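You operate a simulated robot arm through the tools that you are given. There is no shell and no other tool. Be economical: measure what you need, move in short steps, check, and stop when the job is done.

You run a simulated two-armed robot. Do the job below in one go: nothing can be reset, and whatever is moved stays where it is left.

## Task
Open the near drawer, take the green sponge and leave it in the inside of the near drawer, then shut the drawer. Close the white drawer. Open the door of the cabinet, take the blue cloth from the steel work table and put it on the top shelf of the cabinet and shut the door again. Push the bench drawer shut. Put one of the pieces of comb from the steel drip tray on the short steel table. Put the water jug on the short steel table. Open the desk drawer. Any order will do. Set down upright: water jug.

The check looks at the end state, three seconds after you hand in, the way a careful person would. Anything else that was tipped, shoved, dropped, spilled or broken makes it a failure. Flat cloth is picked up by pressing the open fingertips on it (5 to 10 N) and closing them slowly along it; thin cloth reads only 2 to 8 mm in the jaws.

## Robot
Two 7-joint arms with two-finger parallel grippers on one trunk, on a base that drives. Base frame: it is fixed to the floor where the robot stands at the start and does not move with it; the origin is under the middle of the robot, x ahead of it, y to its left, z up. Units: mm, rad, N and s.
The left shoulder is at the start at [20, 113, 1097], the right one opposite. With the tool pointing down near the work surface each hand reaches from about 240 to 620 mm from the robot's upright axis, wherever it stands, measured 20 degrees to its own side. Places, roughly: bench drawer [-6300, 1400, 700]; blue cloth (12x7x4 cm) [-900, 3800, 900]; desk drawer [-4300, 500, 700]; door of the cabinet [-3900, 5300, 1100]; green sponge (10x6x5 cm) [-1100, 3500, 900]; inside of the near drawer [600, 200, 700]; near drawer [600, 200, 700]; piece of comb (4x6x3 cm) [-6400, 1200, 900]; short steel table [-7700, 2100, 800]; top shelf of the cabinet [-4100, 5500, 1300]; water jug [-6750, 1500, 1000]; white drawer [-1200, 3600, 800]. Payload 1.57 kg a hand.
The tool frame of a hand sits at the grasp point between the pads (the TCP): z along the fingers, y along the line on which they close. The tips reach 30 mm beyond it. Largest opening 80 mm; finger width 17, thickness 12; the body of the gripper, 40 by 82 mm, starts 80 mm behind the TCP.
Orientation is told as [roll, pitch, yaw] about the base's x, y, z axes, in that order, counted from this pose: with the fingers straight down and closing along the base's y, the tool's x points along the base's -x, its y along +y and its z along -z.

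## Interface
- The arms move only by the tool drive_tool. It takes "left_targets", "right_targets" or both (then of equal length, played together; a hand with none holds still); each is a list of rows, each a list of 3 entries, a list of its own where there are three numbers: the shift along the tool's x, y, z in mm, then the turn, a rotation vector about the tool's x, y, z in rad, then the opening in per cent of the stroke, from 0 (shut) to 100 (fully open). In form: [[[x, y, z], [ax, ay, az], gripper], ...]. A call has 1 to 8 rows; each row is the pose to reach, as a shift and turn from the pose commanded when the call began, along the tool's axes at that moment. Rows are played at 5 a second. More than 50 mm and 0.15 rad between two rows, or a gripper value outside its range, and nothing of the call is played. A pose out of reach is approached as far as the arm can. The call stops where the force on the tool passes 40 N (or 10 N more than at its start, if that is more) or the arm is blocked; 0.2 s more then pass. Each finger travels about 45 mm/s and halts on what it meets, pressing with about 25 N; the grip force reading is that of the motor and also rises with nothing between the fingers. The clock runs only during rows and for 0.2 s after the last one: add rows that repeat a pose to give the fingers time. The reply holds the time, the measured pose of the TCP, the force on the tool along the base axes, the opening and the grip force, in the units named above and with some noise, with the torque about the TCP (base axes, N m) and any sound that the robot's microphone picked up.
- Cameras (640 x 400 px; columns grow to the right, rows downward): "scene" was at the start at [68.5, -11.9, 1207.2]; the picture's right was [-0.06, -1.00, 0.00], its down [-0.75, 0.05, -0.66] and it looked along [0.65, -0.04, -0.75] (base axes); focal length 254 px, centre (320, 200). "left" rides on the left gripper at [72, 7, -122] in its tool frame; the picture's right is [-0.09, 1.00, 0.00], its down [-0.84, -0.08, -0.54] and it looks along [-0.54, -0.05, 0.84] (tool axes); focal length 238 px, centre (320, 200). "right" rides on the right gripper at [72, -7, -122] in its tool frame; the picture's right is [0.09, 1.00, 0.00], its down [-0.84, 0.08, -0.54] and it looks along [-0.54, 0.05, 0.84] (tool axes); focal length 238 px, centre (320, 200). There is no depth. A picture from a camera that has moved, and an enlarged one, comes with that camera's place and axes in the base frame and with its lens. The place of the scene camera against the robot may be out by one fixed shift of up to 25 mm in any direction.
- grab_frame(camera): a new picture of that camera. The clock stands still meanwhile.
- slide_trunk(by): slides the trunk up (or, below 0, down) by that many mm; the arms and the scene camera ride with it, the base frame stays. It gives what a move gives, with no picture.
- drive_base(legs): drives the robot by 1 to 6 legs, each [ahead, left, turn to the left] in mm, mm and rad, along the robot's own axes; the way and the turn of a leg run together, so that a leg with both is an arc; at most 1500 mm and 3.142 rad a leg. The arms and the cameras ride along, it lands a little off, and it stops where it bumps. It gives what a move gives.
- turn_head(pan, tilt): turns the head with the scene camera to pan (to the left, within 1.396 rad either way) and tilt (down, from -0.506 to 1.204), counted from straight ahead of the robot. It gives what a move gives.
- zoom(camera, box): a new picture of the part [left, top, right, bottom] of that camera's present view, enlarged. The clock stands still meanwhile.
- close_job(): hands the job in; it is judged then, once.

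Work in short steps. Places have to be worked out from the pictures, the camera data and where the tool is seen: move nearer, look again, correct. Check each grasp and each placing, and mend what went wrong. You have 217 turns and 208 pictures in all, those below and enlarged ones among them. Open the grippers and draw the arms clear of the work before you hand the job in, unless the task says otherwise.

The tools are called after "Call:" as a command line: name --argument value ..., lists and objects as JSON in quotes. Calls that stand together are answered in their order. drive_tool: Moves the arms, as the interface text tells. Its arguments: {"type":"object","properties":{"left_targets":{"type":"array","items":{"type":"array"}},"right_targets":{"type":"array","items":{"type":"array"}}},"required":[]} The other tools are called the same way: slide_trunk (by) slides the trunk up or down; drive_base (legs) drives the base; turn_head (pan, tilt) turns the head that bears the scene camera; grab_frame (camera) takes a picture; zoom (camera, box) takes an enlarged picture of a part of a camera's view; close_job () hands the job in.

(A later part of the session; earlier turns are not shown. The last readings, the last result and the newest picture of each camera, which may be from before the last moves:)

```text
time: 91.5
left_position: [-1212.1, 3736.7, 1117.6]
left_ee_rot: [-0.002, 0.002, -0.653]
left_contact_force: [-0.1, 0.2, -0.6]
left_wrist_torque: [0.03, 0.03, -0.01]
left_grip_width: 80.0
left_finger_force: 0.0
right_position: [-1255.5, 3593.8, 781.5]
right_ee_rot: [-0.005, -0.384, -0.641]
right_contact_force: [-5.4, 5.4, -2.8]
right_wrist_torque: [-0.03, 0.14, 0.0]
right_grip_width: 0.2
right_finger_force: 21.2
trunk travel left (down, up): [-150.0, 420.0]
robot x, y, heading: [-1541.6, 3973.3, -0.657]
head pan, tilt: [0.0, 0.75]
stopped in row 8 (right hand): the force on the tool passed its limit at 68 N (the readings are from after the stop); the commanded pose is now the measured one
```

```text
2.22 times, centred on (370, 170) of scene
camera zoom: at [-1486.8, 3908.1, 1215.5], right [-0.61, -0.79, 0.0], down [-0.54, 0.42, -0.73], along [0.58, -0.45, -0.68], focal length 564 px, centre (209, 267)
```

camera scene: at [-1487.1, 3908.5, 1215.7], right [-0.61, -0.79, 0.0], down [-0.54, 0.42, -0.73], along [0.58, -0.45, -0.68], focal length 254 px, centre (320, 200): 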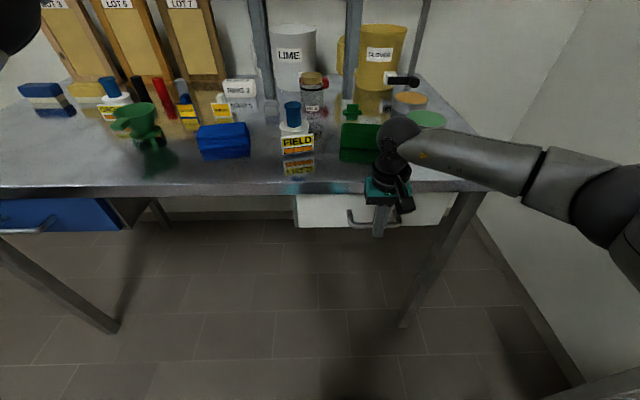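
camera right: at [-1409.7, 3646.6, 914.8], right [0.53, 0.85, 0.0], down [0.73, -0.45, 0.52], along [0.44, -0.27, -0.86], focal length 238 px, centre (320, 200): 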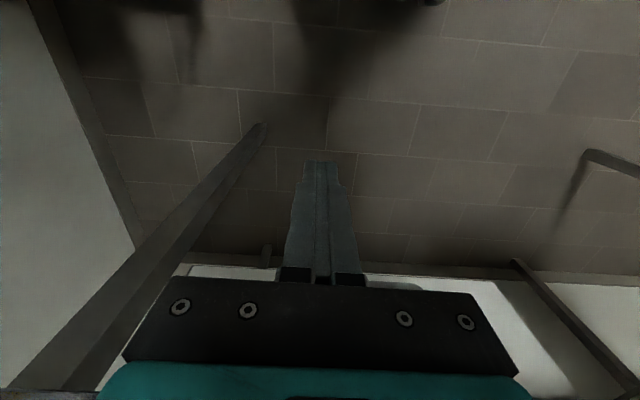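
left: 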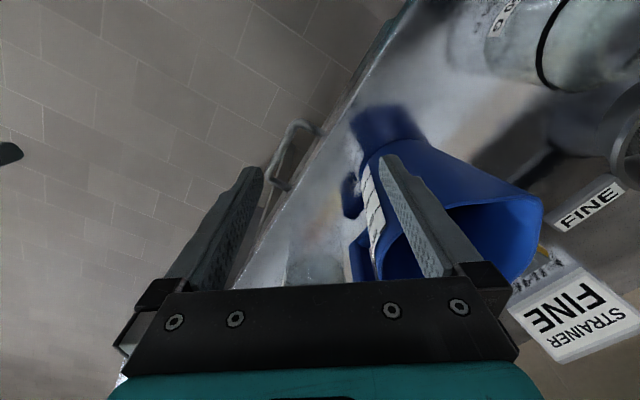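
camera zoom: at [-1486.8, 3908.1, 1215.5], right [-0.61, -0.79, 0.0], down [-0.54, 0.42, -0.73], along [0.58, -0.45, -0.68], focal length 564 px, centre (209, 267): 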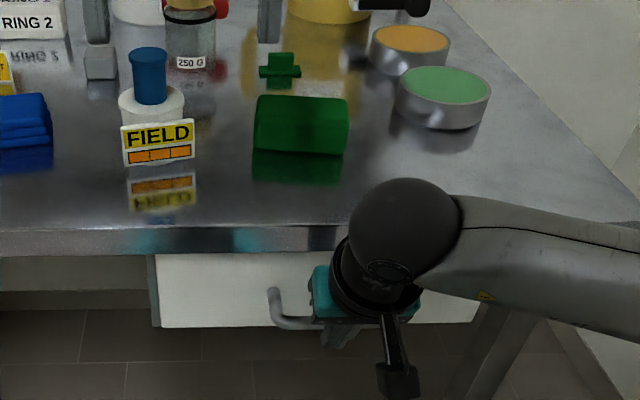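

The drawer is at its rigid stop: shut. I withdraw and raise the right hand, straighten it, then drive 140 mm ahead and 60 mm left to reach the cloth with the left hand.

Call:
drive_tool --right_targets '[[[45, 0, 0], [0, 0, 0], 0], [[85, 0, 10], [0, 0.1, 0], 0], [[85, 0, -30], [0, 0.2, 0], 0], [[80, 0, -75], [0, 0.3, 0], 0], [[75, 0, -120], [0, 0.384, 0], 0], [[70, 0, -165], [0, 0.384, 0], 50], [[65, 0, -210], [0, 0.384, 0], 100], [[60, 0, -250], [0, 0.384, 0], 100]]'

Call:
drive_base --legs '[[140, 60, 0]]'

Call:
grab_frame --camera "scene"

Call:
grab_frame --camera "left"

```text
time: 93.3
left_position: [-1212.9, 3738.3, 1119.1]
left_ee_rot: [0.001, 0.002, -0.653]
left_contact_force: [-0.1, -0.4, 0.0]
left_wrist_torque: [0.03, 0.02, -0.01]
left_grip_width: 79.9
left_finger_force: 0.0
right_position: [-1379.0, 3683.8, 991.0]
right_ee_rot: [-0.004, -0.004, -0.643]
right_contact_force: [-0.5, -1.0, 0.1]
right_wrist_torque: [0.0, -0.01, 0.02]
right_grip_width: 65.9
right_finger_force: 0.1
trunk travel left (down, up): [-150.0, 420.0]
robot x, y, heading: [-1544.1, 3971.7, -0.656]
head pan, tilt: [0.0, 0.75]
```

```text
time: 94.7
left_position: [-1065.7, 3695.5, 1118.7]
left_ee_rot: [0.001, 0.0, -0.657]
left_contact_force: [0.3, 1.4, -0.8]
left_wrist_torque: [-0.02, -0.01, 0.02]
left_grip_width: 79.8
left_finger_force: 0.1
right_position: [-1233.2, 3644.3, 990.4]
right_ee_rot: [-0.004, -0.007, -0.647]
right_contact_force: [0.7, 0.0, 0.2]
right_wrist_torque: [-0.03, -0.02, 0.01]
right_grip_width: 80.0
right_finger_force: 0.0
trunk travel left (down, up): [-150.0, 420.0]
robot x, y, heading: [-1397.3, 3936.1, -0.662]
head pan, tilt: [0.0, 0.75]
```

```text
179 pictures are left
camera scene: at [-1339.9, 3868.7, 1215.6], right [-0.61, -0.79, 0.0], down [-0.54, 0.42, -0.73], along [0.58, -0.45, -0.68], focal length 254 px, centre (320, 200)
```

scene: 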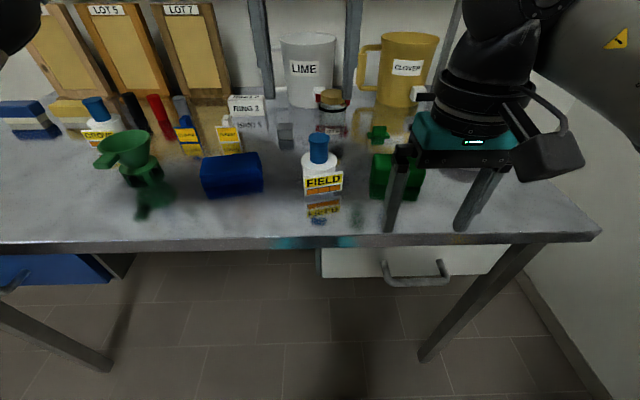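

```text
178 pictures are left
camera left: at [-1120.2, 3745.3, 1241.2], right [0.68, 0.73, 0.0], down [0.62, -0.57, 0.54], along [0.4, -0.37, -0.84], focal length 238 px, centre (320, 200)
```

left: 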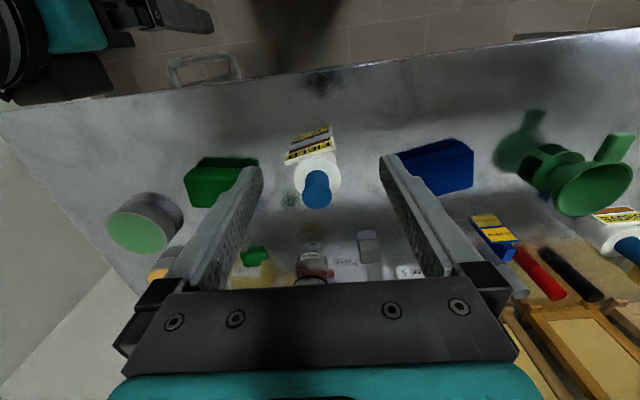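

Both cameras agree: cloth centre ≈ (-889, 3772), 502 ahead and 183 left of me, long side along the table edge. I move the left hand over it while turning it 90° to straddle the 7 cm side.

Call:
drive_tool --left_targets '[[[-12, 21, 5], [0, 0, 0.14], 100], [[-24, 42, 10], [0, 0, 0.28], 100], [[-36, 63, 20], [0, 0, 0.42], 100], [[-48, 84, 30], [0, 0, 0.56], 100], [[-60, 105, 40], [0, 0, 0.7], 100], [[-70, 126, 50], [0, 0, 0.84], 100], [[-82, 147, 60], [0, 0, 0.98], 100], [[-93, 169, 70], [0, 0, 1.12], 100]]'

Call:
drive_tool --left_targets '[[[0, 0, 0], [0, 0, 0.14], 100], [[0, 0, 0], [0, 0, 0.28], 100], [[0, 0, 0], [0, 0, 0.42], 100], [[0, 0, 0], [0, 0, 0.45], 100]]'

Call:
grab_frame --camera "left"

Call:
grab_frame --camera "scene"

```text
time: 96.5
left_position: [-1032.5, 3791.6, 1034.7]
left_ee_rot: [0.004, -0.001, -1.77]
left_contact_force: [0.2, -0.7, 0.7]
left_wrist_torque: [0.0, -0.06, 0.01]
left_grip_width: 80.0
left_finger_force: 0.0
left hand out of reach, approached as far as the arm can: row 6, 7, 8
right_position: [-1233.7, 3643.9, 990.1]
right_ee_rot: [-0.004, -0.009, -0.647]
right_contact_force: [-0.2, -0.9, 0.6]
right_wrist_torque: [0.0, 0.03, 0.0]
right_grip_width: 79.8
right_finger_force: 0.0
trunk travel left (down, up): [-150.0, 420.0]
robot x, y, heading: [-1392.9, 3934.8, -0.661]
head pan, tilt: [0.0, 0.75]
```

```text
time: 97.5
left_position: [-1135.0, 3807.2, 1025.0]
left_ee_rot: [0.002, 0.0, -2.224]
left_contact_force: [-0.5, -0.4, -0.1]
left_wrist_torque: [-0.03, -0.03, 0.02]
left_grip_width: 80.1
left_finger_force: 0.1
left hand out of reach, approached as far as the arm can: row 1, 2, 3, 4
right_position: [-1233.9, 3641.9, 990.2]
right_ee_rot: [-0.005, -0.007, -0.647]
right_contact_force: [0.2, -0.2, 0.4]
right_wrist_torque: [0.01, 0.02, -0.01]
right_grip_width: 79.8
right_finger_force: 0.0
trunk travel left (down, up): [-150.0, 420.0]
robot x, y, heading: [-1394.2, 3935.6, -0.659]
head pan, tilt: [0.0, 0.75]
```

```text
177 pictures are left
camera left: at [-1087.2, 3860.5, 1148.5], right [0.73, -0.68, 0.0], down [-0.57, -0.62, 0.54], along [-0.37, -0.4, -0.84], focal length 238 px, centre (320, 200)
```

left: 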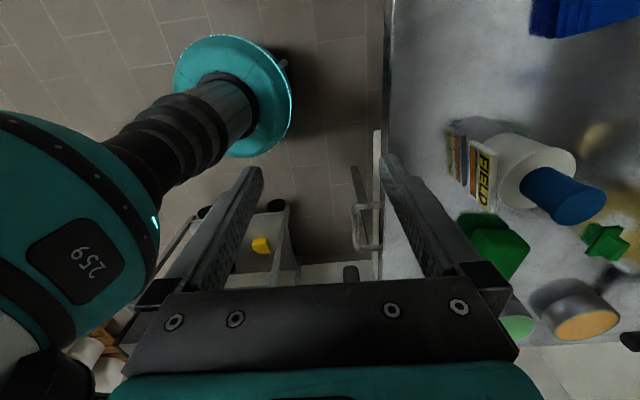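

```text
176 pictures are left
camera scene: at [-1340.5, 3868.8, 1215.6], right [-0.61, -0.79, 0.0], down [-0.54, 0.42, -0.73], along [0.58, -0.45, -0.68], focal length 254 px, centre (320, 200)
```

scene: 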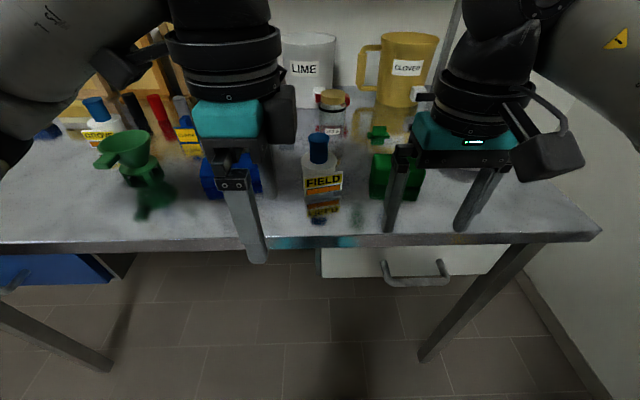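

Turning that way hits the joint limit. I turn the hand back the other way in steps.

Call:
drive_tool --left_targets '[[[0, 0, 0], [0, 0, -0.15], 100], [[0, 0, 0], [0, 0, -0.3], 100], [[0, 0, 0], [0, 0, -0.45], 100], [[0, 0, 0], [0, 0, -0.6], 100], [[0, 0, 0], [0, 0, -0.75], 100], [[0, 0, 0], [0, 0, -0.9], 100], [[0, 0, 0], [0, 0, -1.05], 100], [[0, 0, 0], [0, 0, -1.2], 100]]'

```text
time: 99.3
left_position: [-1134.9, 3808.0, 1025.4]
left_ee_rot: [-0.001, 0.0, -1.026]
left_contact_force: [-1.3, 0.7, 0.1]
left_wrist_torque: [-0.01, 0.01, 0.03]
left_grip_width: 79.9
left_finger_force: 0.0
right_position: [-1233.0, 3644.3, 989.3]
right_ee_rot: [-0.004, -0.008, -0.649]
right_contact_force: [0.3, 0.4, 0.1]
right_wrist_torque: [0.0, 0.0, 0.01]
right_grip_width: 79.9
right_finger_force: 0.0
trunk travel left (down, up): [-150.0, 420.0]
robot x, y, heading: [-1395.3, 3932.2, -0.66]
head pan, tilt: [0.0, 0.75]
```

Call:
drive_tool --left_targets '[[[-10, 12, -3], [0, 0, -0.15], 100], [[-20, 24, -6], [0, 0, -0.3], 100], [[-30, 36, -9], [0, 0, -0.45], 100], [[-40, 48, -12], [0, 0, -0.6], 100], [[-50, 60, -15], [0, 0, -0.75], 100], [[-60, 72, -18], [0, 0, -0.9], 100], [[-70, 84, -20], [0, 0, -1.05], 100], [[-80, 96, -20], [0, 0, -1.2], 100]]'

Call:
drive_tool --left_targets '[[[0, 0, 0], [0, 0, -0.15], 100], [[0, 0, 0], [0, 0, -0.3], 100], [[0, 0, 0], [0, 0, -0.45], 100], [[0, 0, 0], [0, 0, -0.6], 100], [[0, 0, 0], [0, 0, -0.74], 100]]'

Call:
grab_frame --camera "left"

```text
time: 101.1
left_position: [-1010.5, 3788.0, 1045.0]
left_ee_rot: [0.0, 0.0, 0.175]
left_contact_force: [0.1, -0.1, 0.3]
left_wrist_torque: [0.0, 0.0, -0.01]
left_grip_width: 79.9
left_finger_force: 0.0
right_position: [-1232.9, 3643.1, 990.2]
right_ee_rot: [-0.006, -0.006, -0.648]
right_contact_force: [-0.7, 0.1, 0.9]
right_wrist_torque: [0.01, -0.03, 0.02]
right_grip_width: 80.1
right_finger_force: 0.0
trunk travel left (down, up): [-150.0, 420.0]
robot x, y, heading: [-1396.6, 3930.7, -0.66]
head pan, tilt: [0.0, 0.75]
```

```text
time: 102.3
left_position: [-1010.4, 3789.4, 1045.8]
left_ee_rot: [0.0, 0.0, 0.914]
left_contact_force: [0.7, -0.3, 0.6]
left_wrist_torque: [0.01, -0.02, -0.02]
left_grip_width: 80.1
left_finger_force: 0.1
right_position: [-1234.1, 3643.2, 989.9]
right_ee_rot: [-0.005, -0.009, -0.648]
right_contact_force: [0.6, 0.3, 0.0]
right_wrist_torque: [0.0, 0.03, 0.0]
right_grip_width: 79.9
right_finger_force: 0.0
trunk travel left (down, up): [-150.0, 420.0]
robot x, y, heading: [-1393.6, 3932.1, -0.658]
head pan, tilt: [0.0, 0.75]
```

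```text
175 pictures are left
camera left: at [-1061.0, 3736.3, 1168.3], right [-0.73, 0.68, 0.0], down [0.57, 0.62, 0.54], along [0.37, 0.4, -0.84], focal length 238 px, centre (320, 200)
```

left: 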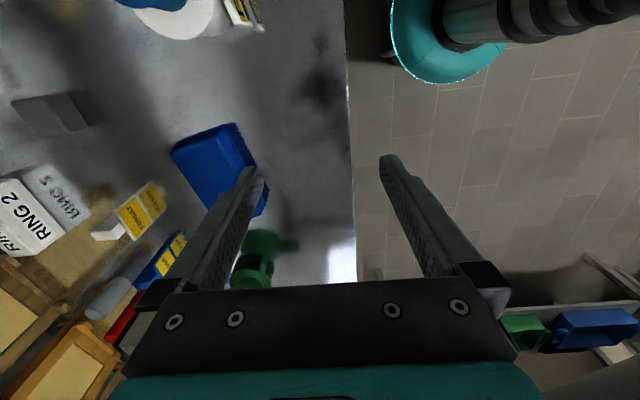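

The finger rotation is right now. I shift over the cloth (≈97 mm ahead, ~60 left) and align yaw by 0.1 rad, then look.

Call:
drive_tool --left_targets '[[[-15, -27, 0], [0, 0, -0.03], 100], [[-30, -54, 0], [0, 0, -0.06], 100], [[-45, -81, 0], [0, 0, -0.09], 100], [[-59, -108, 0], [0, 0, -0.1], 100]]'

Call:
grab_frame --camera "left"

Call:
grab_frame --camera "scene"

```text
time: 103.3
left_position: [-889.5, 3770.2, 1044.6]
left_ee_rot: [0.0, 0.0, 1.011]
left_contact_force: [0.3, -0.4, 0.5]
left_wrist_torque: [0.0, 0.01, -0.02]
left_grip_width: 80.0
left_finger_force: 0.1
right_position: [-1234.0, 3642.4, 991.0]
right_ee_rot: [-0.005, -0.006, -0.648]
right_contact_force: [0.4, 0.3, -0.5]
right_wrist_torque: [-0.04, -0.01, -0.01]
right_grip_width: 79.9
right_finger_force: 0.1
trunk travel left (down, up): [-150.0, 420.0]
robot x, y, heading: [-1396.7, 3930.8, -0.66]
head pan, tilt: [0.0, 0.75]
```

```text
174 pictures are left
camera left: at [-935.0, 3713.0, 1167.9], right [-0.8, 0.61, 0.0], down [0.51, 0.67, 0.54], along [0.33, 0.43, -0.84], focal length 238 px, centre (320, 200)
```

left: 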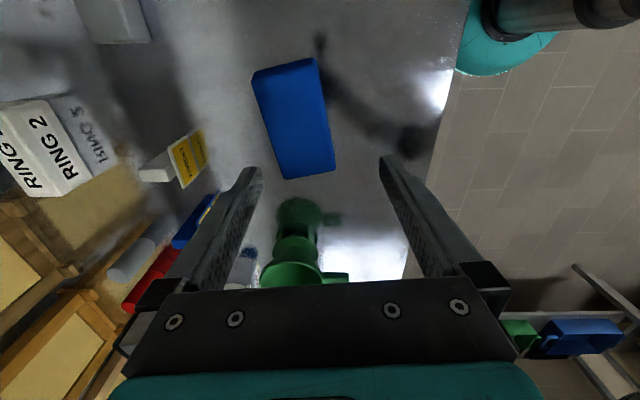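

```text
173 pictures are left
camera scene: at [-1340.4, 3868.8, 1215.6], right [-0.61, -0.79, 0.0], down [-0.54, 0.42, -0.73], along [0.58, -0.45, -0.68], focal length 254 px, centre (320, 200)
```

scene: 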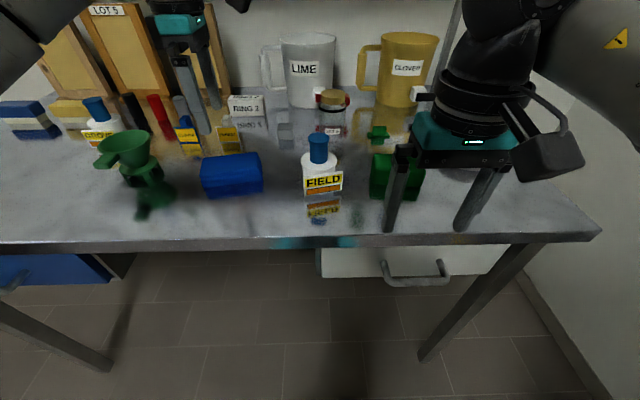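

From the hand camera the cloth is ~27 mm further ahead, 11 mm right and rotated another 0.09 rad. I correct, descend part-way and look.

Call:
drive_tool --left_targets '[[[6, -14, 0], [0, 0, -0.05], 100], [[11, -27, 0], [0, 0, -0.09], 100], [[11, -27, 30], [0, 0, -0.09], 100], [[11, -27, 60], [0, 0, -0.09], 100]]'

Call:
grab_frame --camera "left"

```text
time: 104.3
left_position: [-872.7, 3742.9, 983.9]
left_ee_rot: [0.0, 0.0, 1.104]
left_contact_force: [0.3, 0.6, 0.0]
left_wrist_torque: [-0.02, 0.0, 0.05]
left_grip_width: 80.0
left_finger_force: 0.1
right_position: [-1233.4, 3643.0, 989.6]
right_ee_rot: [-0.007, -0.007, -0.648]
right_contact_force: [0.5, 0.0, -0.3]
right_wrist_torque: [0.03, -0.07, -0.01]
right_grip_width: 79.9
right_finger_force: 0.1
trunk travel left (down, up): [-150.0, 420.0]
robot x, y, heading: [-1392.3, 3929.6, -0.655]
head pan, tilt: [0.0, 0.75]
```

```text
172 pictures are left
camera left: at [-913.1, 3683.3, 1106.4], right [-0.85, 0.53, 0.0], down [0.45, 0.71, 0.54], along [0.29, 0.46, -0.84], focal length 238 px, centre (320, 200)
```

left: 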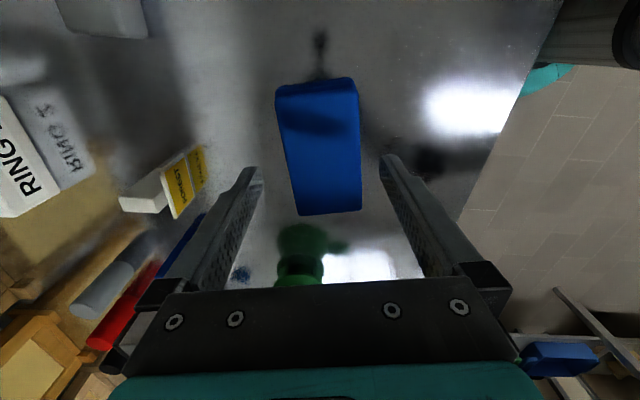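

Well centred between the fingers. Descend ~68 mm so that the tips end just above the table.

Call:
drive_tool --left_targets '[[[0, 0, 20], [0, 0, 0], 100], [[0, 0, 40], [0, 0, 0], 100], [[0, 0, 55], [0, 0, 0], 100], [[0, 0, 65], [0, 0, 0], 100]]'

Call:
grab_frame --camera "left"

Call:
zoom --camera "scene" --box '[140, 80, 320, 240]'

```text
time: 105.3
left_position: [-872.4, 3744.9, 919.5]
left_ee_rot: [0.0, -0.001, 1.103]
left_contact_force: [0.0, 0.1, 0.1]
left_wrist_torque: [-0.03, 0.05, -0.02]
left_grip_width: 80.1
left_finger_force: 0.1
right_position: [-1233.2, 3642.9, 990.8]
right_ee_rot: [-0.007, -0.007, -0.648]
right_contact_force: [0.1, -1.1, 0.4]
right_wrist_torque: [0.01, 0.01, 0.03]
right_grip_width: 80.1
right_finger_force: 0.0
trunk travel left (down, up): [-150.0, 420.0]
robot x, y, heading: [-1397.8, 3938.5, -0.658]
head pan, tilt: [0.0, 0.75]
```

```text
171 pictures are left
camera left: at [-911.5, 3684.3, 1041.6], right [-0.85, 0.53, 0.0], down [0.45, 0.71, 0.54], along [0.29, 0.46, -0.84], focal length 238 px, centre (320, 200)
```

left: 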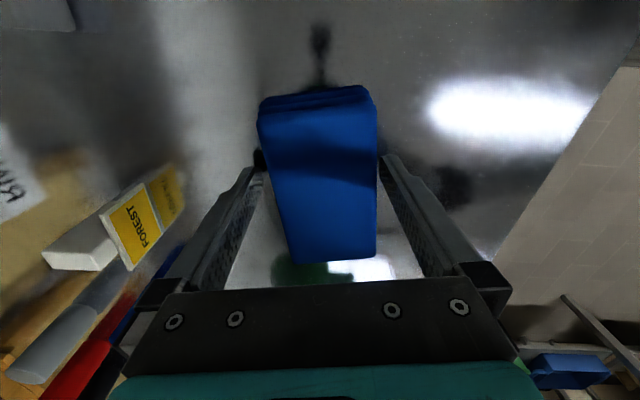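

```text
2.50 times, centred on (230, 160) of scene
camera zoom: at [-1340.4, 3868.9, 1215.6], right [-0.61, -0.79, 0.0], down [-0.54, 0.42, -0.73], along [0.58, -0.45, -0.68], focal length 635 px, centre (545, 300)
```

zoom: 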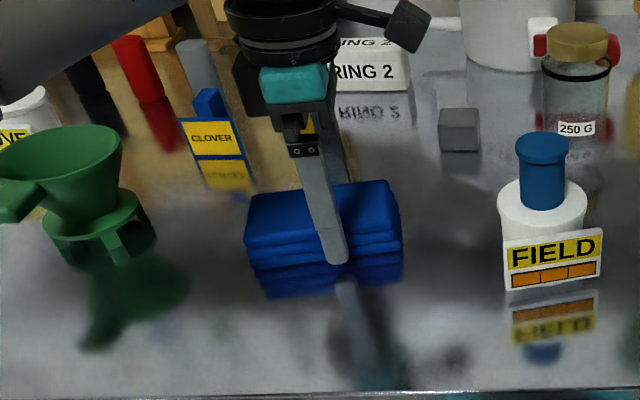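

Straddling well. Lower 10 mm more and close gradually.

Call:
drive_tool --left_targets '[[[0, 0, 5], [0, 0, 0], 100], [[0, 0, 10], [0, 0, 0], 100], [[0, 0, 10], [0, 0, 0], 85], [[0, 0, 10], [0, 0, 0], 70], [[0, 0, 10], [0, 0, 0], 55], [[0, 0, 10], [0, 0, 0], 40], [[0, 0, 10], [0, 0, 0], 20], [[0, 0, 10], [0, 0, 0], 0]]'

Call:
drive_tool --left_targets '[[[0, 0, 0], [0, 0, 0], 0], [[0, 0, 0], [0, 0, 0], 0], [[0, 0, 0], [0, 0, 0], 0]]'

Call:
zoom --camera "scene" --box '[140, 80, 320, 240]'

```text
time: 107.1
left_position: [-872.5, 3746.0, 908.9]
left_ee_rot: [0.002, 0.002, 1.103]
left_contact_force: [1.2, -0.6, 1.5]
left_wrist_torque: [0.03, 0.07, 0.08]
left_grip_width: 67.6
left_finger_force: 24.6
right_position: [-1233.7, 3643.0, 989.6]
right_ee_rot: [-0.005, -0.007, -0.647]
right_contact_force: [0.3, 0.2, -0.2]
right_wrist_torque: [-0.03, 0.01, 0.0]
right_grip_width: 79.9
right_finger_force: 0.1
trunk travel left (down, up): [-150.0, 420.0]
robot x, y, heading: [-1397.3, 3927.8, -0.662]
head pan, tilt: [0.0, 0.75]
```

```text
time: 107.9
left_position: [-871.9, 3747.2, 908.9]
left_ee_rot: [0.0, 0.0, 1.102]
left_contact_force: [0.1, 0.5, 2.2]
left_wrist_torque: [0.03, 0.05, 0.07]
left_grip_width: 67.5
left_finger_force: 25.2
right_position: [-1232.4, 3643.7, 990.8]
right_ee_rot: [-0.005, -0.006, -0.647]
right_contact_force: [0.3, 0.4, 0.1]
right_wrist_torque: [0.01, 0.05, -0.02]
right_grip_width: 80.0
right_finger_force: 0.0
trunk travel left (down, up): [-150.0, 420.0]
robot x, y, heading: [-1395.9, 3929.2, -0.658]
head pan, tilt: [0.0, 0.75]
```

```text
2.50 times, centred on (230, 160) of scene
camera zoom: at [-1340.6, 3868.9, 1215.6], right [-0.61, -0.79, 0.0], down [-0.54, 0.42, -0.73], along [0.58, -0.45, -0.68], focal length 635 px, centre (545, 300)
```

zoom: 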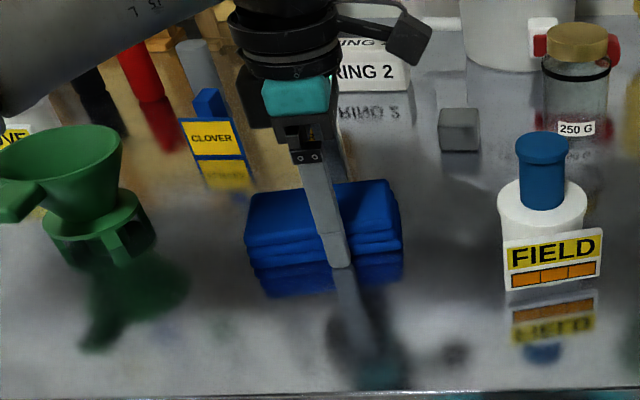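

Gripped at 67.5 mm. Lift.

Call:
drive_tool --left_targets '[[[0, 0, -30], [0, 0, 0], 0], [[0, 0, -70], [0, 0, 0], 0], [[0, 0, -115], [0, 0, 0], 0], [[0, 0, -160], [0, 0, 0], 0], [[0, 0, -200], [0, 0, 0], 0]]'

Call:
grab_frame --camera "left"

```text
time: 109.1
left_position: [-874.0, 3745.9, 1111.6]
left_ee_rot: [0.0, 0.0, 1.102]
left_contact_force: [-0.1, 0.3, -1.5]
left_wrist_torque: [-0.01, 0.01, -0.04]
left_grip_width: 67.0
left_finger_force: 24.7
right_position: [-1233.4, 3643.2, 989.1]
right_ee_rot: [-0.004, -0.006, -0.647]
right_contact_force: [0.6, -0.1, -0.1]
right_wrist_torque: [0.0, 0.0, 0.01]
right_grip_width: 80.0
right_finger_force: 0.0
trunk travel left (down, up): [-150.0, 420.0]
robot x, y, heading: [-1393.0, 3932.6, -0.656]
head pan, tilt: [0.0, 0.75]
```

```text
168 pictures are left
camera left: at [-913.5, 3684.7, 1234.3], right [-0.85, 0.53, 0.0], down [0.45, 0.71, 0.54], along [0.29, 0.46, -0.84], focal length 238 px, centre (320, 200)
```

left: 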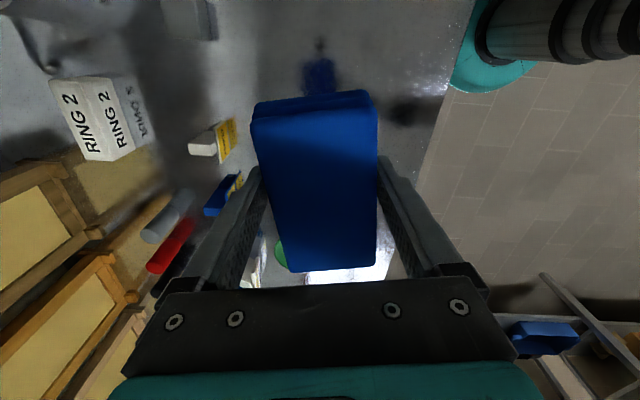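

Cloth held. I draw the left hand in, back off 500 mm, turn round toward the cabinet, and look.

Call:
drive_tool --left_targets '[[[0, 40, 0], [0, 0, 0], 0], [[0, 80, 0], [0, 0, 0], 0], [[0, 120, 0], [0, 0, 0], 0], [[0, 140, 0], [0, 0, 0], 0]]'

Call:
drive_base --legs '[[-600, 0, 0], [0, 0, 3.1], [600, 0, 0]]'

Call:
turn_head --pan 0 --tilt 0.3

Call:
grab_frame --camera "scene"

```text
time: 110.1
left_position: [-998.4, 3808.7, 1112.3]
left_ee_rot: [0.0, 0.001, 1.104]
left_contact_force: [0.5, 0.2, -0.8]
left_wrist_torque: [-0.01, -0.04, 0.0]
left_grip_width: 67.5
left_finger_force: 25.6
right_position: [-1234.7, 3643.5, 990.9]
right_ee_rot: [-0.005, -0.005, -0.648]
right_contact_force: [-0.3, -1.1, -1.0]
right_wrist_torque: [-0.04, -0.03, -0.02]
right_grip_width: 80.1
right_finger_force: 0.0
trunk travel left (down, up): [-150.0, 420.0]
robot x, y, heading: [-1394.9, 3930.7, -0.658]
head pan, tilt: [0.0, 0.75]
```

```text
time: 123.7
left_position: [-2717.9, 4829.4, 1111.1]
left_ee_rot: [0.0, 0.001, -2.084]
left_contact_force: [-0.3, -0.8, -0.3]
left_wrist_torque: [0.01, -0.03, -0.01]
left_grip_width: 67.0
left_finger_force: 24.7
right_position: [-2473.4, 4983.4, 990.0]
right_ee_rot: [-0.003, -0.007, 2.449]
right_contact_force: [-0.2, 0.5, 0.7]
right_wrist_torque: [0.02, -0.02, 0.02]
right_grip_width: 80.0
right_finger_force: 0.1
trunk travel left (down, up): [-150.0, 420.0]
robot x, y, heading: [-2321.6, 4686.7, 2.437]
head pan, tilt: [0.0, 0.75]
```

```text
time: 124.6
left_position: [-2717.9, 4828.9, 1111.7]
left_ee_rot: [0.0, -0.001, -2.082]
left_contact_force: [-0.1, -0.1, -0.9]
left_wrist_torque: [0.03, -0.05, 0.02]
left_grip_width: 67.2
left_finger_force: 25.0
right_position: [-2473.8, 4984.3, 990.6]
right_ee_rot: [-0.007, -0.008, 2.449]
right_contact_force: [0.2, 0.0, 0.6]
right_wrist_torque: [-0.01, 0.01, 0.03]
right_grip_width: 80.0
right_finger_force: 0.0
trunk travel left (down, up): [-150.0, 420.0]
robot x, y, heading: [-2326.9, 4688.3, 2.438]
head pan, tilt: [0.0, 0.3]
```

```text
167 pictures are left
camera scene: at [-2423.9, 4747.3, 1255.9], right [0.65, 0.76, 0.0], down [0.23, -0.19, -0.95], along [-0.73, 0.62, -0.3], focal length 254 px, centre (320, 200)
```

scene: 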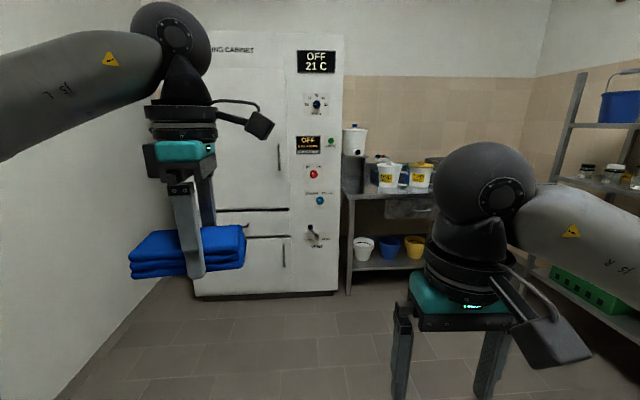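

The cabinet faces me: upper door with a vertical handle on its right side, hinged left. I zoom in.

Call:
zoom --camera "scene" --box '[180, 20, 370, 300]'

```text
1.43 times, centred on (275, 160) of scene
camera zoom: at [-2423.9, 4747.3, 1255.9], right [0.65, 0.76, 0.0], down [0.23, -0.19, -0.95], along [-0.73, 0.62, -0.3], focal length 363 px, centre (384, 257)
```

zoom: 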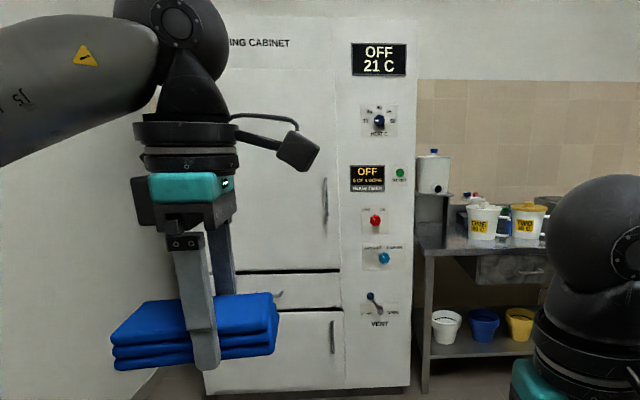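

Ok. From the readings the reported scene camera seems shifted by about (-20,-7) in base axes; I'll correct for that. Handle is about 1.75 m ahead and 0.26 m left; I drive to ~0.7 m before it, shifted right so that the door can swing left.

Call:
drive_base --legs '[[1000, -200, 0.06]]'

Call:
grab_frame --camera "scene"

```text
time: 130.0
left_position: [-3396.6, 5594.0, 1111.9]
left_ee_rot: [0.0, 0.0, -2.018]
left_contact_force: [0.7, -0.3, 0.0]
left_wrist_torque: [-0.01, 0.0, 0.06]
left_grip_width: 67.3
left_finger_force: 25.3
right_position: [-3162.5, 5763.9, 989.5]
right_ee_rot: [-0.006, -0.006, 2.515]
right_contact_force: [0.6, 0.0, 0.3]
right_wrist_torque: [0.02, 0.0, 0.02]
right_grip_width: 80.0
right_finger_force: 0.0
trunk travel left (down, up): [-150.0, 420.0]
robot x, y, heading: [-2996.9, 5479.7, 2.502]
head pan, tilt: [0.0, 0.3]
```

```text
165 pictures are left
camera scene: at [-3098.0, 5533.3, 1256.0], right [0.6, 0.8, 0.0], down [0.24, -0.18, -0.96], along [-0.77, 0.57, -0.3], focal length 254 px, centre (320, 200)
```

scene: 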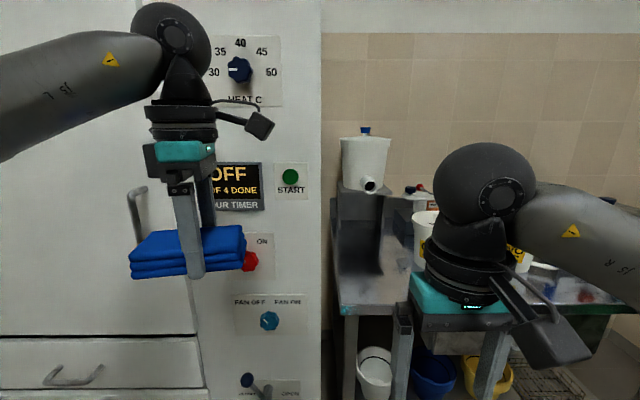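

I retract the cloth hand, then take a stance right of the handle, turned left ~0.85 rad, so that the right hand faces the handle and the left hand stays outside the door's swing.

Call:
drive_tool --left_targets '[[[0, 40, 0], [0, 0, 0], 0], [[0, 80, 0], [0, 0, 0], 0], [[0, 120, 0], [0, 0, 0], 0]]'

Call:
drive_base --legs '[[0, 0, 0.85]]'

Call:
turn_head --pan -0.6 --tilt 0.4

Call:
grab_frame --camera "scene"

```text
time: 130.8
left_position: [-3287.4, 5542.1, 1109.7]
left_ee_rot: [0.001, 0.0, -2.017]
left_contact_force: [-0.5, 0.3, -0.6]
left_wrist_torque: [0.04, -0.01, 0.02]
left_grip_width: 67.0
left_finger_force: 25.5
right_position: [-3161.9, 5764.4, 989.0]
right_ee_rot: [-0.004, -0.008, 2.514]
right_contact_force: [0.0, -0.4, 0.7]
right_wrist_torque: [0.0, -0.01, -0.01]
right_grip_width: 80.0
right_finger_force: 0.0
trunk travel left (down, up): [-150.0, 420.0]
robot x, y, heading: [-2996.0, 5478.2, 2.5]
head pan, tilt: [0.0, 0.3]
```

```text
time: 133.4
left_position: [-3236.1, 5300.7, 1110.4]
left_ee_rot: [0.0, 0.001, -1.162]
left_contact_force: [0.9, -0.6, -1.1]
left_wrist_torque: [0.04, -0.03, -0.02]
left_grip_width: 66.9
left_finger_force: 25.4
right_position: [-3320.6, 5539.4, 990.6]
right_ee_rot: [-0.006, -0.006, -2.915]
right_contact_force: [0.2, 0.3, 0.0]
right_wrist_torque: [-0.01, 0.0, -0.02]
right_grip_width: 80.0
right_finger_force: 0.2
trunk travel left (down, up): [-150.0, 420.0]
robot x, y, heading: [-2996.7, 5480.5, -2.923]
head pan, tilt: [0.0, 0.3]
```

```text
time: 134.4
left_position: [-3234.4, 5300.7, 1109.7]
left_ee_rot: [-0.001, 0.0, -1.164]
left_contact_force: [0.2, -0.4, -0.1]
left_wrist_torque: [-0.01, 0.01, 0.01]
left_grip_width: 67.0
left_finger_force: 25.0
right_position: [-3321.7, 5539.6, 990.8]
right_ee_rot: [-0.005, -0.007, -2.912]
right_contact_force: [-1.0, 0.2, 0.3]
right_wrist_torque: [-0.03, -0.01, 0.03]
right_grip_width: 80.0
right_finger_force: 0.1
trunk travel left (down, up): [-150.0, 420.0]
robot x, y, heading: [-2997.9, 5479.7, -2.928]
head pan, tilt: [-0.6, 0.4]
```

```text
164 pictures are left
camera scene: at [-3110.6, 5504.0, 1246.7], right [0.37, 0.93, 0.0], down [0.36, -0.15, -0.92], along [-0.85, 0.34, -0.39], focal length 254 px, centre (320, 200)
```

scene: 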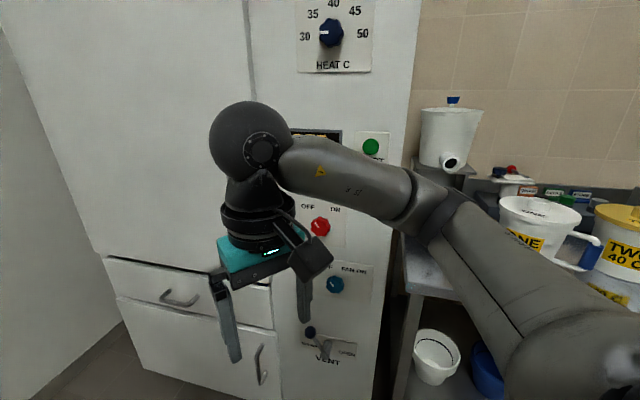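

The hand hides the handle. Move the right hand aside and look again.

Call:
drive_tool --right_targets '[[[10, -40, 0], [0, 0, 0], 100], [[20, -80, 0], [0, 0, 0], 100], [[30, -120, 0], [0, 0, 0], 100], [[40, -150, 0], [0, 0, 0], 100]]'

Call:
grab_frame --camera "scene"

```text
time: 135.4
left_position: [-3234.5, 5299.5, 1111.0]
left_ee_rot: [-0.003, -0.001, -1.164]
left_contact_force: [0.0, 0.6, -0.9]
left_wrist_torque: [0.0, -0.01, 0.02]
left_grip_width: 66.9
left_finger_force: 25.0
right_position: [-3314.2, 5695.1, 990.1]
right_ee_rot: [-0.005, -0.007, -2.911]
right_contact_force: [-0.4, -0.3, 0.0]
right_wrist_torque: [-0.01, -0.01, -0.03]
right_grip_width: 80.2
right_finger_force: 0.0
trunk travel left (down, up): [-150.0, 420.0]
robot x, y, heading: [-2996.7, 5478.9, -2.926]
head pan, tilt: [-0.6, 0.4]
```

```text
163 pictures are left
camera scene: at [-3110.2, 5504.4, 1246.8], right [0.37, 0.93, 0.0], down [0.36, -0.15, -0.92], along [-0.85, 0.34, -0.39], focal length 254 px, centre (320, 200)
```

scene: 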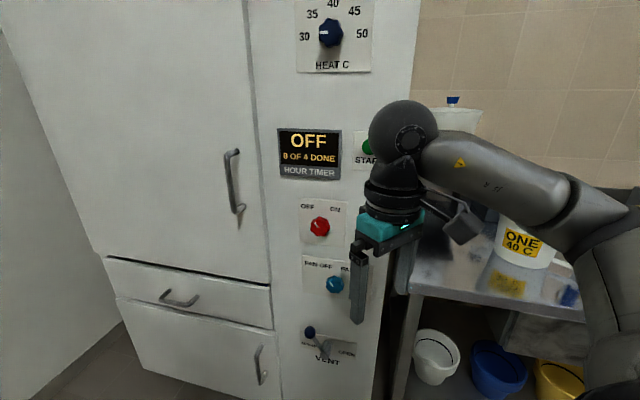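

Intersecting three views puts the handle bar at about (-3685, 5532), z 990–1120. I drive 140 mm ahead and bring the right hand, turned square to the cabinet, to ~100 mm before the bar.

Call:
drive_base --legs '[[140, 0, 0]]'

Call:
drive_tool --right_targets '[[[-24, 19, -7], [0, 0, 0.109], 100], [[-48, 38, -14], [0, 0, 0.218], 100], [[-72, 57, -21], [0, 0, 0.327], 100], [[-97, 76, -28], [0, 0, 0.436], 100], [[-121, 95, -35], [0, 0, 0.545], 100], [[-145, 114, -42], [0, 0, 0.654], 100], [[-170, 133, -49], [0, 0, 0.763], 100], [[-194, 153, -55], [0, 0, 0.872], 100]]'

Call:
grab_frame --camera "scene"

Call:
grab_frame --camera "right"

```text
time: 136.7
left_position: [-3371.8, 5270.0, 1109.4]
left_ee_rot: [0.0, -0.001, -1.164]
left_contact_force: [0.3, -0.3, -1.3]
left_wrist_torque: [0.03, -0.01, 0.03]
left_grip_width: 66.9
left_finger_force: 25.0
right_position: [-3453.7, 5664.1, 990.0]
right_ee_rot: [-0.006, -0.007, -2.913]
right_contact_force: [-0.1, 0.0, -0.7]
right_wrist_torque: [0.01, 0.0, 0.0]
right_grip_width: 79.9
right_finger_force: 0.1
trunk travel left (down, up): [-150.0, 420.0]
robot x, y, heading: [-3133.9, 5447.0, -2.928]
head pan, tilt: [-0.6, 0.4]
```

```text
time: 138.5
left_position: [-3371.8, 5269.7, 1109.6]
left_ee_rot: [0.0, 0.003, -1.166]
left_contact_force: [0.0, -1.0, -0.9]
left_wrist_torque: [-0.03, -0.02, 0.02]
left_grip_width: 67.1
left_finger_force: 25.1
right_position: [-3607.6, 5470.4, 1045.7]
right_ee_rot: [0.002, -0.009, 2.493]
right_contact_force: [-0.2, 0.4, -0.1]
right_wrist_torque: [-0.02, 0.0, -0.01]
right_grip_width: 80.0
right_finger_force: 0.0
trunk travel left (down, up): [-150.0, 420.0]
robot x, y, heading: [-3134.3, 5447.4, -2.926]
head pan, tilt: [-0.6, 0.4]
```

```text
162 pictures are left
camera scene: at [-3247.6, 5473.6, 1246.7], right [0.38, 0.93, 0.0], down [0.36, -0.15, -0.92], along [-0.85, 0.35, -0.39], focal length 254 px, centre (320, 200)
```

scene: 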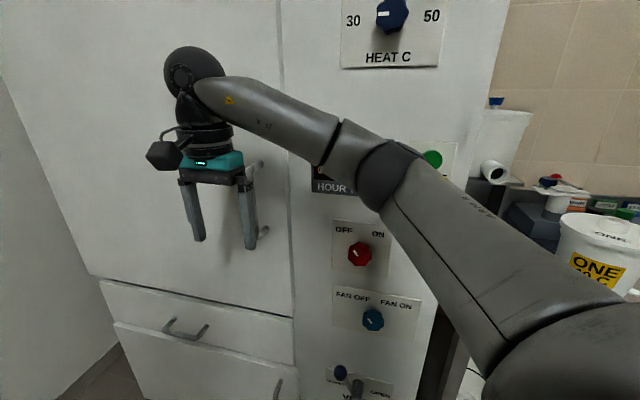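

```text
161 pictures are left
camera right: at [-3545.2, 5431.6, 1166.6], right [-0.53, -0.85, 0.0], down [-0.71, 0.44, 0.55], along [-0.47, 0.29, -0.84], focal length 238 px, centre (320, 200)
```

right: 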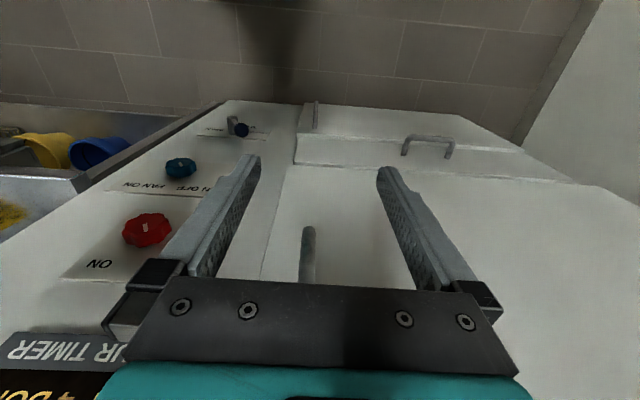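

The bar sits ~77 mm ahead, 5 mm to the right of the tool centre. Advance 55 mm and check.

Call:
drive_tool --right_targets '[[[-20, -3, 0], [0, 0, 0], 100], [[-40, -5, 0], [0, 0, 0], 100], [[-55, -6, 0], [0, 0, 0], 100]]'

Call:
grab_frame --camera "right"

Call:
zoom --camera "scene" --box '[120, 60, 320, 280]'

```text
time: 139.3
left_position: [-3371.9, 5270.4, 1110.1]
left_ee_rot: [-0.002, 0.0, -1.164]
left_contact_force: [0.8, -0.2, -0.7]
left_wrist_torque: [0.01, -0.02, -0.02]
left_grip_width: 67.2
left_finger_force: 25.1
right_position: [-3646.7, 5510.5, 1045.0]
right_ee_rot: [0.002, -0.01, 2.497]
right_contact_force: [0.1, 0.7, -0.2]
right_wrist_torque: [0.0, -0.02, -0.02]
right_grip_width: 79.9
right_finger_force: 0.0
trunk travel left (down, up): [-150.0, 420.0]
robot x, y, heading: [-3132.4, 5444.9, -2.928]
head pan, tilt: [-0.6, 0.4]
```

```text
160 pictures are left
camera right: at [-3584.0, 5471.9, 1165.9], right [-0.52, -0.85, 0.0], down [-0.71, 0.44, 0.55], along [-0.47, 0.29, -0.84], focal length 238 px, centre (320, 200)
```

right: 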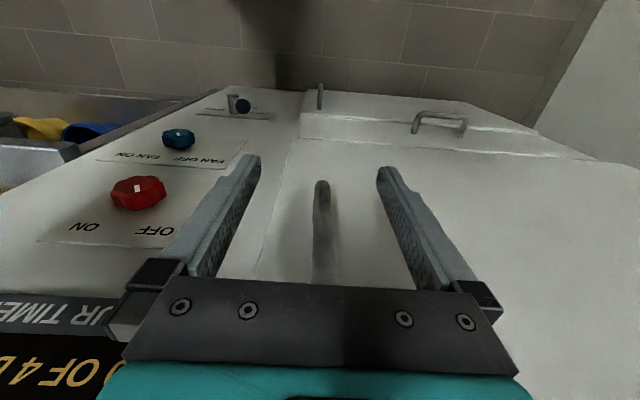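

```text
1.82 times, centred on (220, 170) of scene
camera zoom: at [-3247.6, 5474.1, 1246.7], right [0.38, 0.93, 0.0], down [0.36, -0.15, -0.92], along [-0.85, 0.35, -0.39], focal length 462 px, centre (502, 254)
```

zoom: 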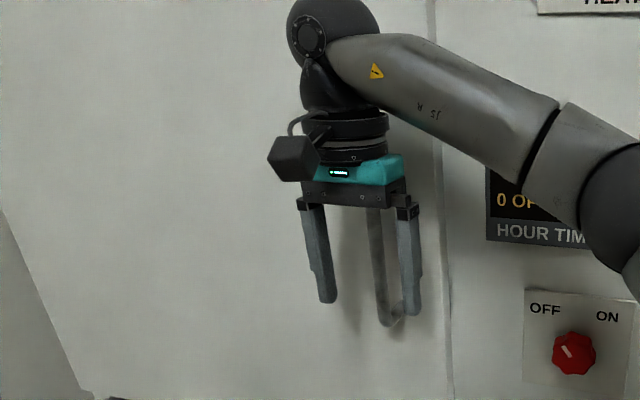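

Bar is nicely centred, ~20 mm further. Advance 20 mm and close the fingers.

Call:
drive_tool --right_targets '[[[-10, 0, 0], [0, 0, 0], 100], [[-20, 0, 0], [0, 0, 0], 100], [[-20, 0, 0], [0, 0, 0], 60], [[-20, 0, 0], [0, 0, 0], 30], [[-20, 0, 0], [0, 0, 0], 0], [[-20, 0, 0], [0, 0, 0], 0], [[-20, 0, 0], [0, 0, 0], 0], [[-20, 0, 0], [0, 0, 0], 0]]'

```text
time: 141.1
left_position: [-3372.3, 5269.7, 1110.0]
left_ee_rot: [-0.002, 0.0, -1.164]
left_contact_force: [0.1, -0.1, -0.3]
left_wrist_torque: [0.03, -0.03, 0.06]
left_grip_width: 67.1
left_finger_force: 25.0
right_position: [-3662.4, 5521.2, 1046.3]
right_ee_rot: [0.002, -0.007, 2.501]
right_contact_force: [2.3, -4.9, -0.3]
right_wrist_torque: [0.05, 0.0, 0.05]
right_grip_width: 0.1
right_finger_force: 21.3
trunk travel left (down, up): [-150.0, 420.0]
robot x, y, heading: [-3132.2, 5448.0, -2.924]
head pan, tilt: [-0.6, 0.4]
```

The fingers closed on nothing; look.

Call:
grab_frame --camera "right"

Call:
zoom --camera "scene" --box '[120, 60, 320, 280]'

```text
158 pictures are left
camera right: at [-3599.2, 5482.0, 1166.1], right [-0.52, -0.85, 0.0], down [-0.71, 0.44, 0.55], along [-0.47, 0.29, -0.84], focal length 238 px, centre (320, 200)
```

right: 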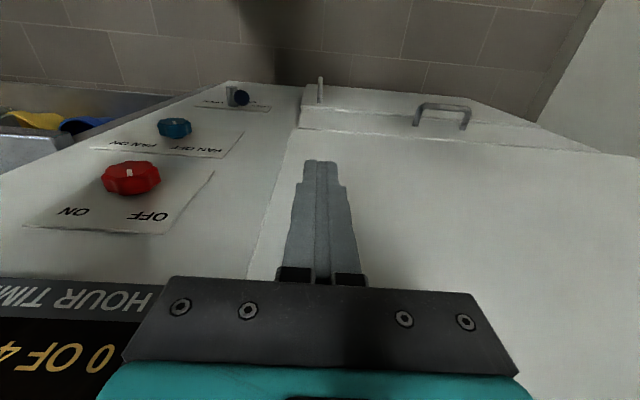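

```text
1.82 times, centred on (220, 170) of scene
camera zoom: at [-3247.2, 5473.3, 1246.8], right [0.38, 0.93, 0.0], down [0.36, -0.15, -0.92], along [-0.85, 0.35, -0.39], focal length 462 px, centre (502, 254)
```

zoom: 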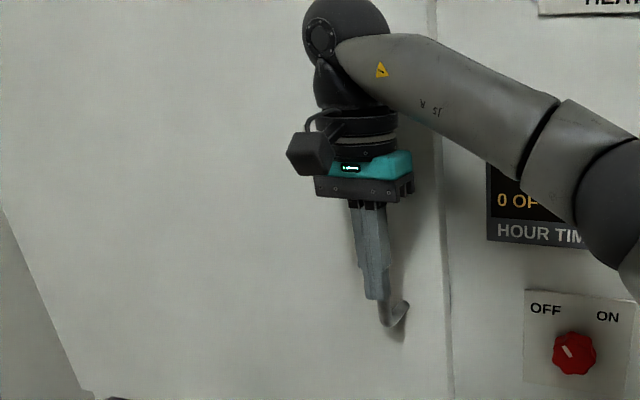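

The fingers closed just in front of the bar. Open, advance 16 mm more and close again.

Call:
drive_tool --right_targets '[[[5, 0, 0], [0, 0, 0], 50], [[5, 0, 0], [0, 0, 0], 70], [[-5, 0, 0], [0, 0, 0], 70], [[-17, 0, 0], [0, 0, 0], 70], [[-17, 0, 0], [0, 0, 0], 35], [[-17, 0, 0], [0, 0, 0], 0], [[-17, 0, 0], [0, 0, 0], 0], [[-17, 0, 0], [0, 0, 0], 0]]'

```text
time: 142.9
left_position: [-3372.7, 5267.3, 1109.3]
left_ee_rot: [0.001, 0.001, -1.161]
left_contact_force: [0.6, -0.7, -1.3]
left_wrist_torque: [0.01, -0.01, -0.03]
left_grip_width: 67.3
left_finger_force: 25.0
right_position: [-3678.6, 5525.9, 1046.0]
right_ee_rot: [0.0, -0.008, 2.503]
right_contact_force: [-14.9, -18.0, 6.3]
right_wrist_torque: [1.91, -1.92, 0.22]
right_grip_width: 14.0
right_finger_force: 26.4
trunk travel left (down, up): [-150.0, 420.0]
robot x, y, heading: [-3136.6, 5450.3, -2.926]
head pan, tilt: [-0.6, 0.4]
```

Gripped (14 mm). Pull along the door's arc.

Call:
drive_tool --right_targets '[[[14, 3, 0], [0, 0, 0.025], 0], [[28, 4, 0], [0, 0, 0.05], 0], [[42, 5, 0], [0, 0, 0.075], 0], [[56, 6, 0], [0, 0, 0.1], 0], [[70, 8, 0], [0, 0, 0.125], 0], [[84, 10, 0], [0, 0, 0.15], 0], [[98, 12, 0], [0, 0, 0.175], 0], [[111, 14, 0], [0, 0, 0.2], 0]]'

Call:
grab_frame --camera "scene"

```text
time: 144.2
left_position: [-3373.8, 5267.3, 1109.4]
left_ee_rot: [0.0, 0.003, -1.166]
left_contact_force: [-0.5, -0.3, -2.1]
left_wrist_torque: [0.0, 0.0, -0.03]
left_grip_width: 67.0
left_finger_force: 25.1
right_position: [-3630.2, 5481.3, 1045.2]
right_ee_rot: [0.007, -0.014, 2.371]
right_contact_force: [-14.8, -11.4, 4.6]
right_wrist_torque: [2.42, -2.28, 0.35]
right_grip_width: 14.5
right_finger_force: 30.1
trunk travel left (down, up): [-150.0, 420.0]
robot x, y, heading: [-3134.0, 5451.3, -2.929]
head pan, tilt: [-0.6, 0.4]
stopped in row 6 (right hand): the force on the tool passed its limit at 45 N (the readings are from after the stop); the commanded pose is now the measured one
```

```text
156 pictures are left
camera scene: at [-3249.4, 5471.8, 1246.6], right [0.37, 0.93, 0.0], down [0.36, -0.14, -0.92], along [-0.85, 0.35, -0.39], focal length 254 px, centre (320, 200)
```

scene: 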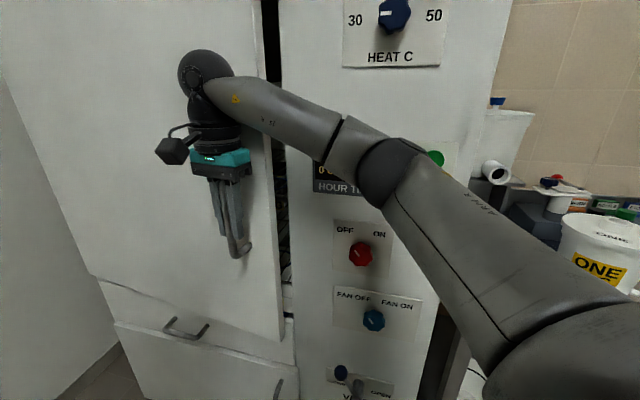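

The door opened ~65 mm. I release and regrip to relieve the sideways stress, then pull further along the arc.

Call:
drive_tool --right_targets '[[[0, 0, 0], [0, 0, 0], 30], [[0, 0, 0], [0, 0, 0], 40], [[0, 6, 0], [0, 0, 0], 40], [[0, 6, 0], [0, 0, 0], 10], [[0, 6, 0], [0, 0, 0], 0], [[0, 6, 0], [0, 0, 0], 0]]'

Call:
drive_tool --right_targets '[[[14, 1, 0], [0, 0, 0.025], 0], [[28, 2, 0], [0, 0, 0.05], 0], [[42, 4, 0], [0, 0, 0.075], 0], [[56, 6, 0], [0, 0, 0.1], 0], [[70, 9, 0], [0, 0, 0.125], 0], [[84, 12, 0], [0, 0, 0.15], 0], [[98, 15, 0], [0, 0, 0.175], 0], [[112, 19, 0], [0, 0, 0.2], 0]]'

Call:
grab_frame --camera "scene"

```text
time: 145.6
left_position: [-3372.7, 5269.8, 1111.1]
left_ee_rot: [-0.003, -0.001, -1.165]
left_contact_force: [0.1, 0.4, 0.1]
left_wrist_torque: [0.06, -0.03, 0.01]
left_grip_width: 67.1
left_finger_force: 24.7
right_position: [-3630.2, 5481.8, 1047.1]
right_ee_rot: [0.003, -0.013, 2.368]
right_contact_force: [7.2, 8.3, 1.2]
right_wrist_torque: [1.28, -1.65, 0.19]
right_grip_width: 14.7
right_finger_force: 27.7
trunk travel left (down, up): [-150.0, 420.0]
robot x, y, heading: [-3132.0, 5451.3, -2.921]
head pan, tilt: [-0.6, 0.4]
```

```text
time: 147.3
left_position: [-3373.0, 5270.1, 1110.6]
left_ee_rot: [-0.002, -0.001, -1.163]
left_contact_force: [0.3, -0.2, -0.9]
left_wrist_torque: [-0.01, 0.03, -0.01]
left_grip_width: 67.1
left_finger_force: 24.9
right_position: [-3564.1, 5387.5, 1045.3]
right_ee_rot: [0.012, -0.012, 2.167]
right_contact_force: [0.7, 0.4, -0.8]
right_wrist_torque: [0.0, 0.03, 0.02]
right_grip_width: 0.0
right_finger_force: 20.8
trunk travel left (down, up): [-150.0, 420.0]
robot x, y, heading: [-3132.3, 5447.8, -2.925]
head pan, tilt: [-0.6, 0.4]
```

```text
155 pictures are left
camera scene: at [-3247.6, 5473.8, 1246.7], right [0.38, 0.93, 0.0], down [0.36, -0.15, -0.92], along [-0.85, 0.35, -0.39], focal length 254 px, centre (320, 200)
```

scene: 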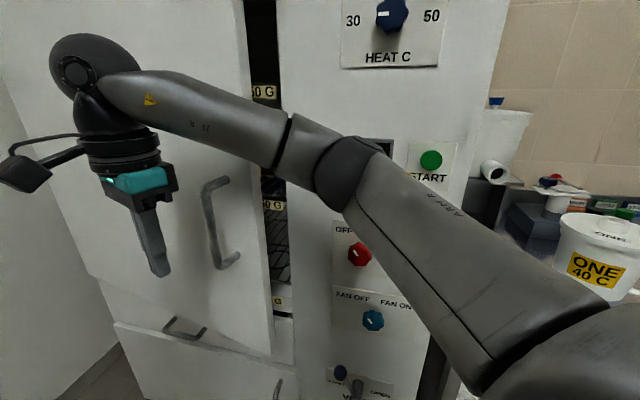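

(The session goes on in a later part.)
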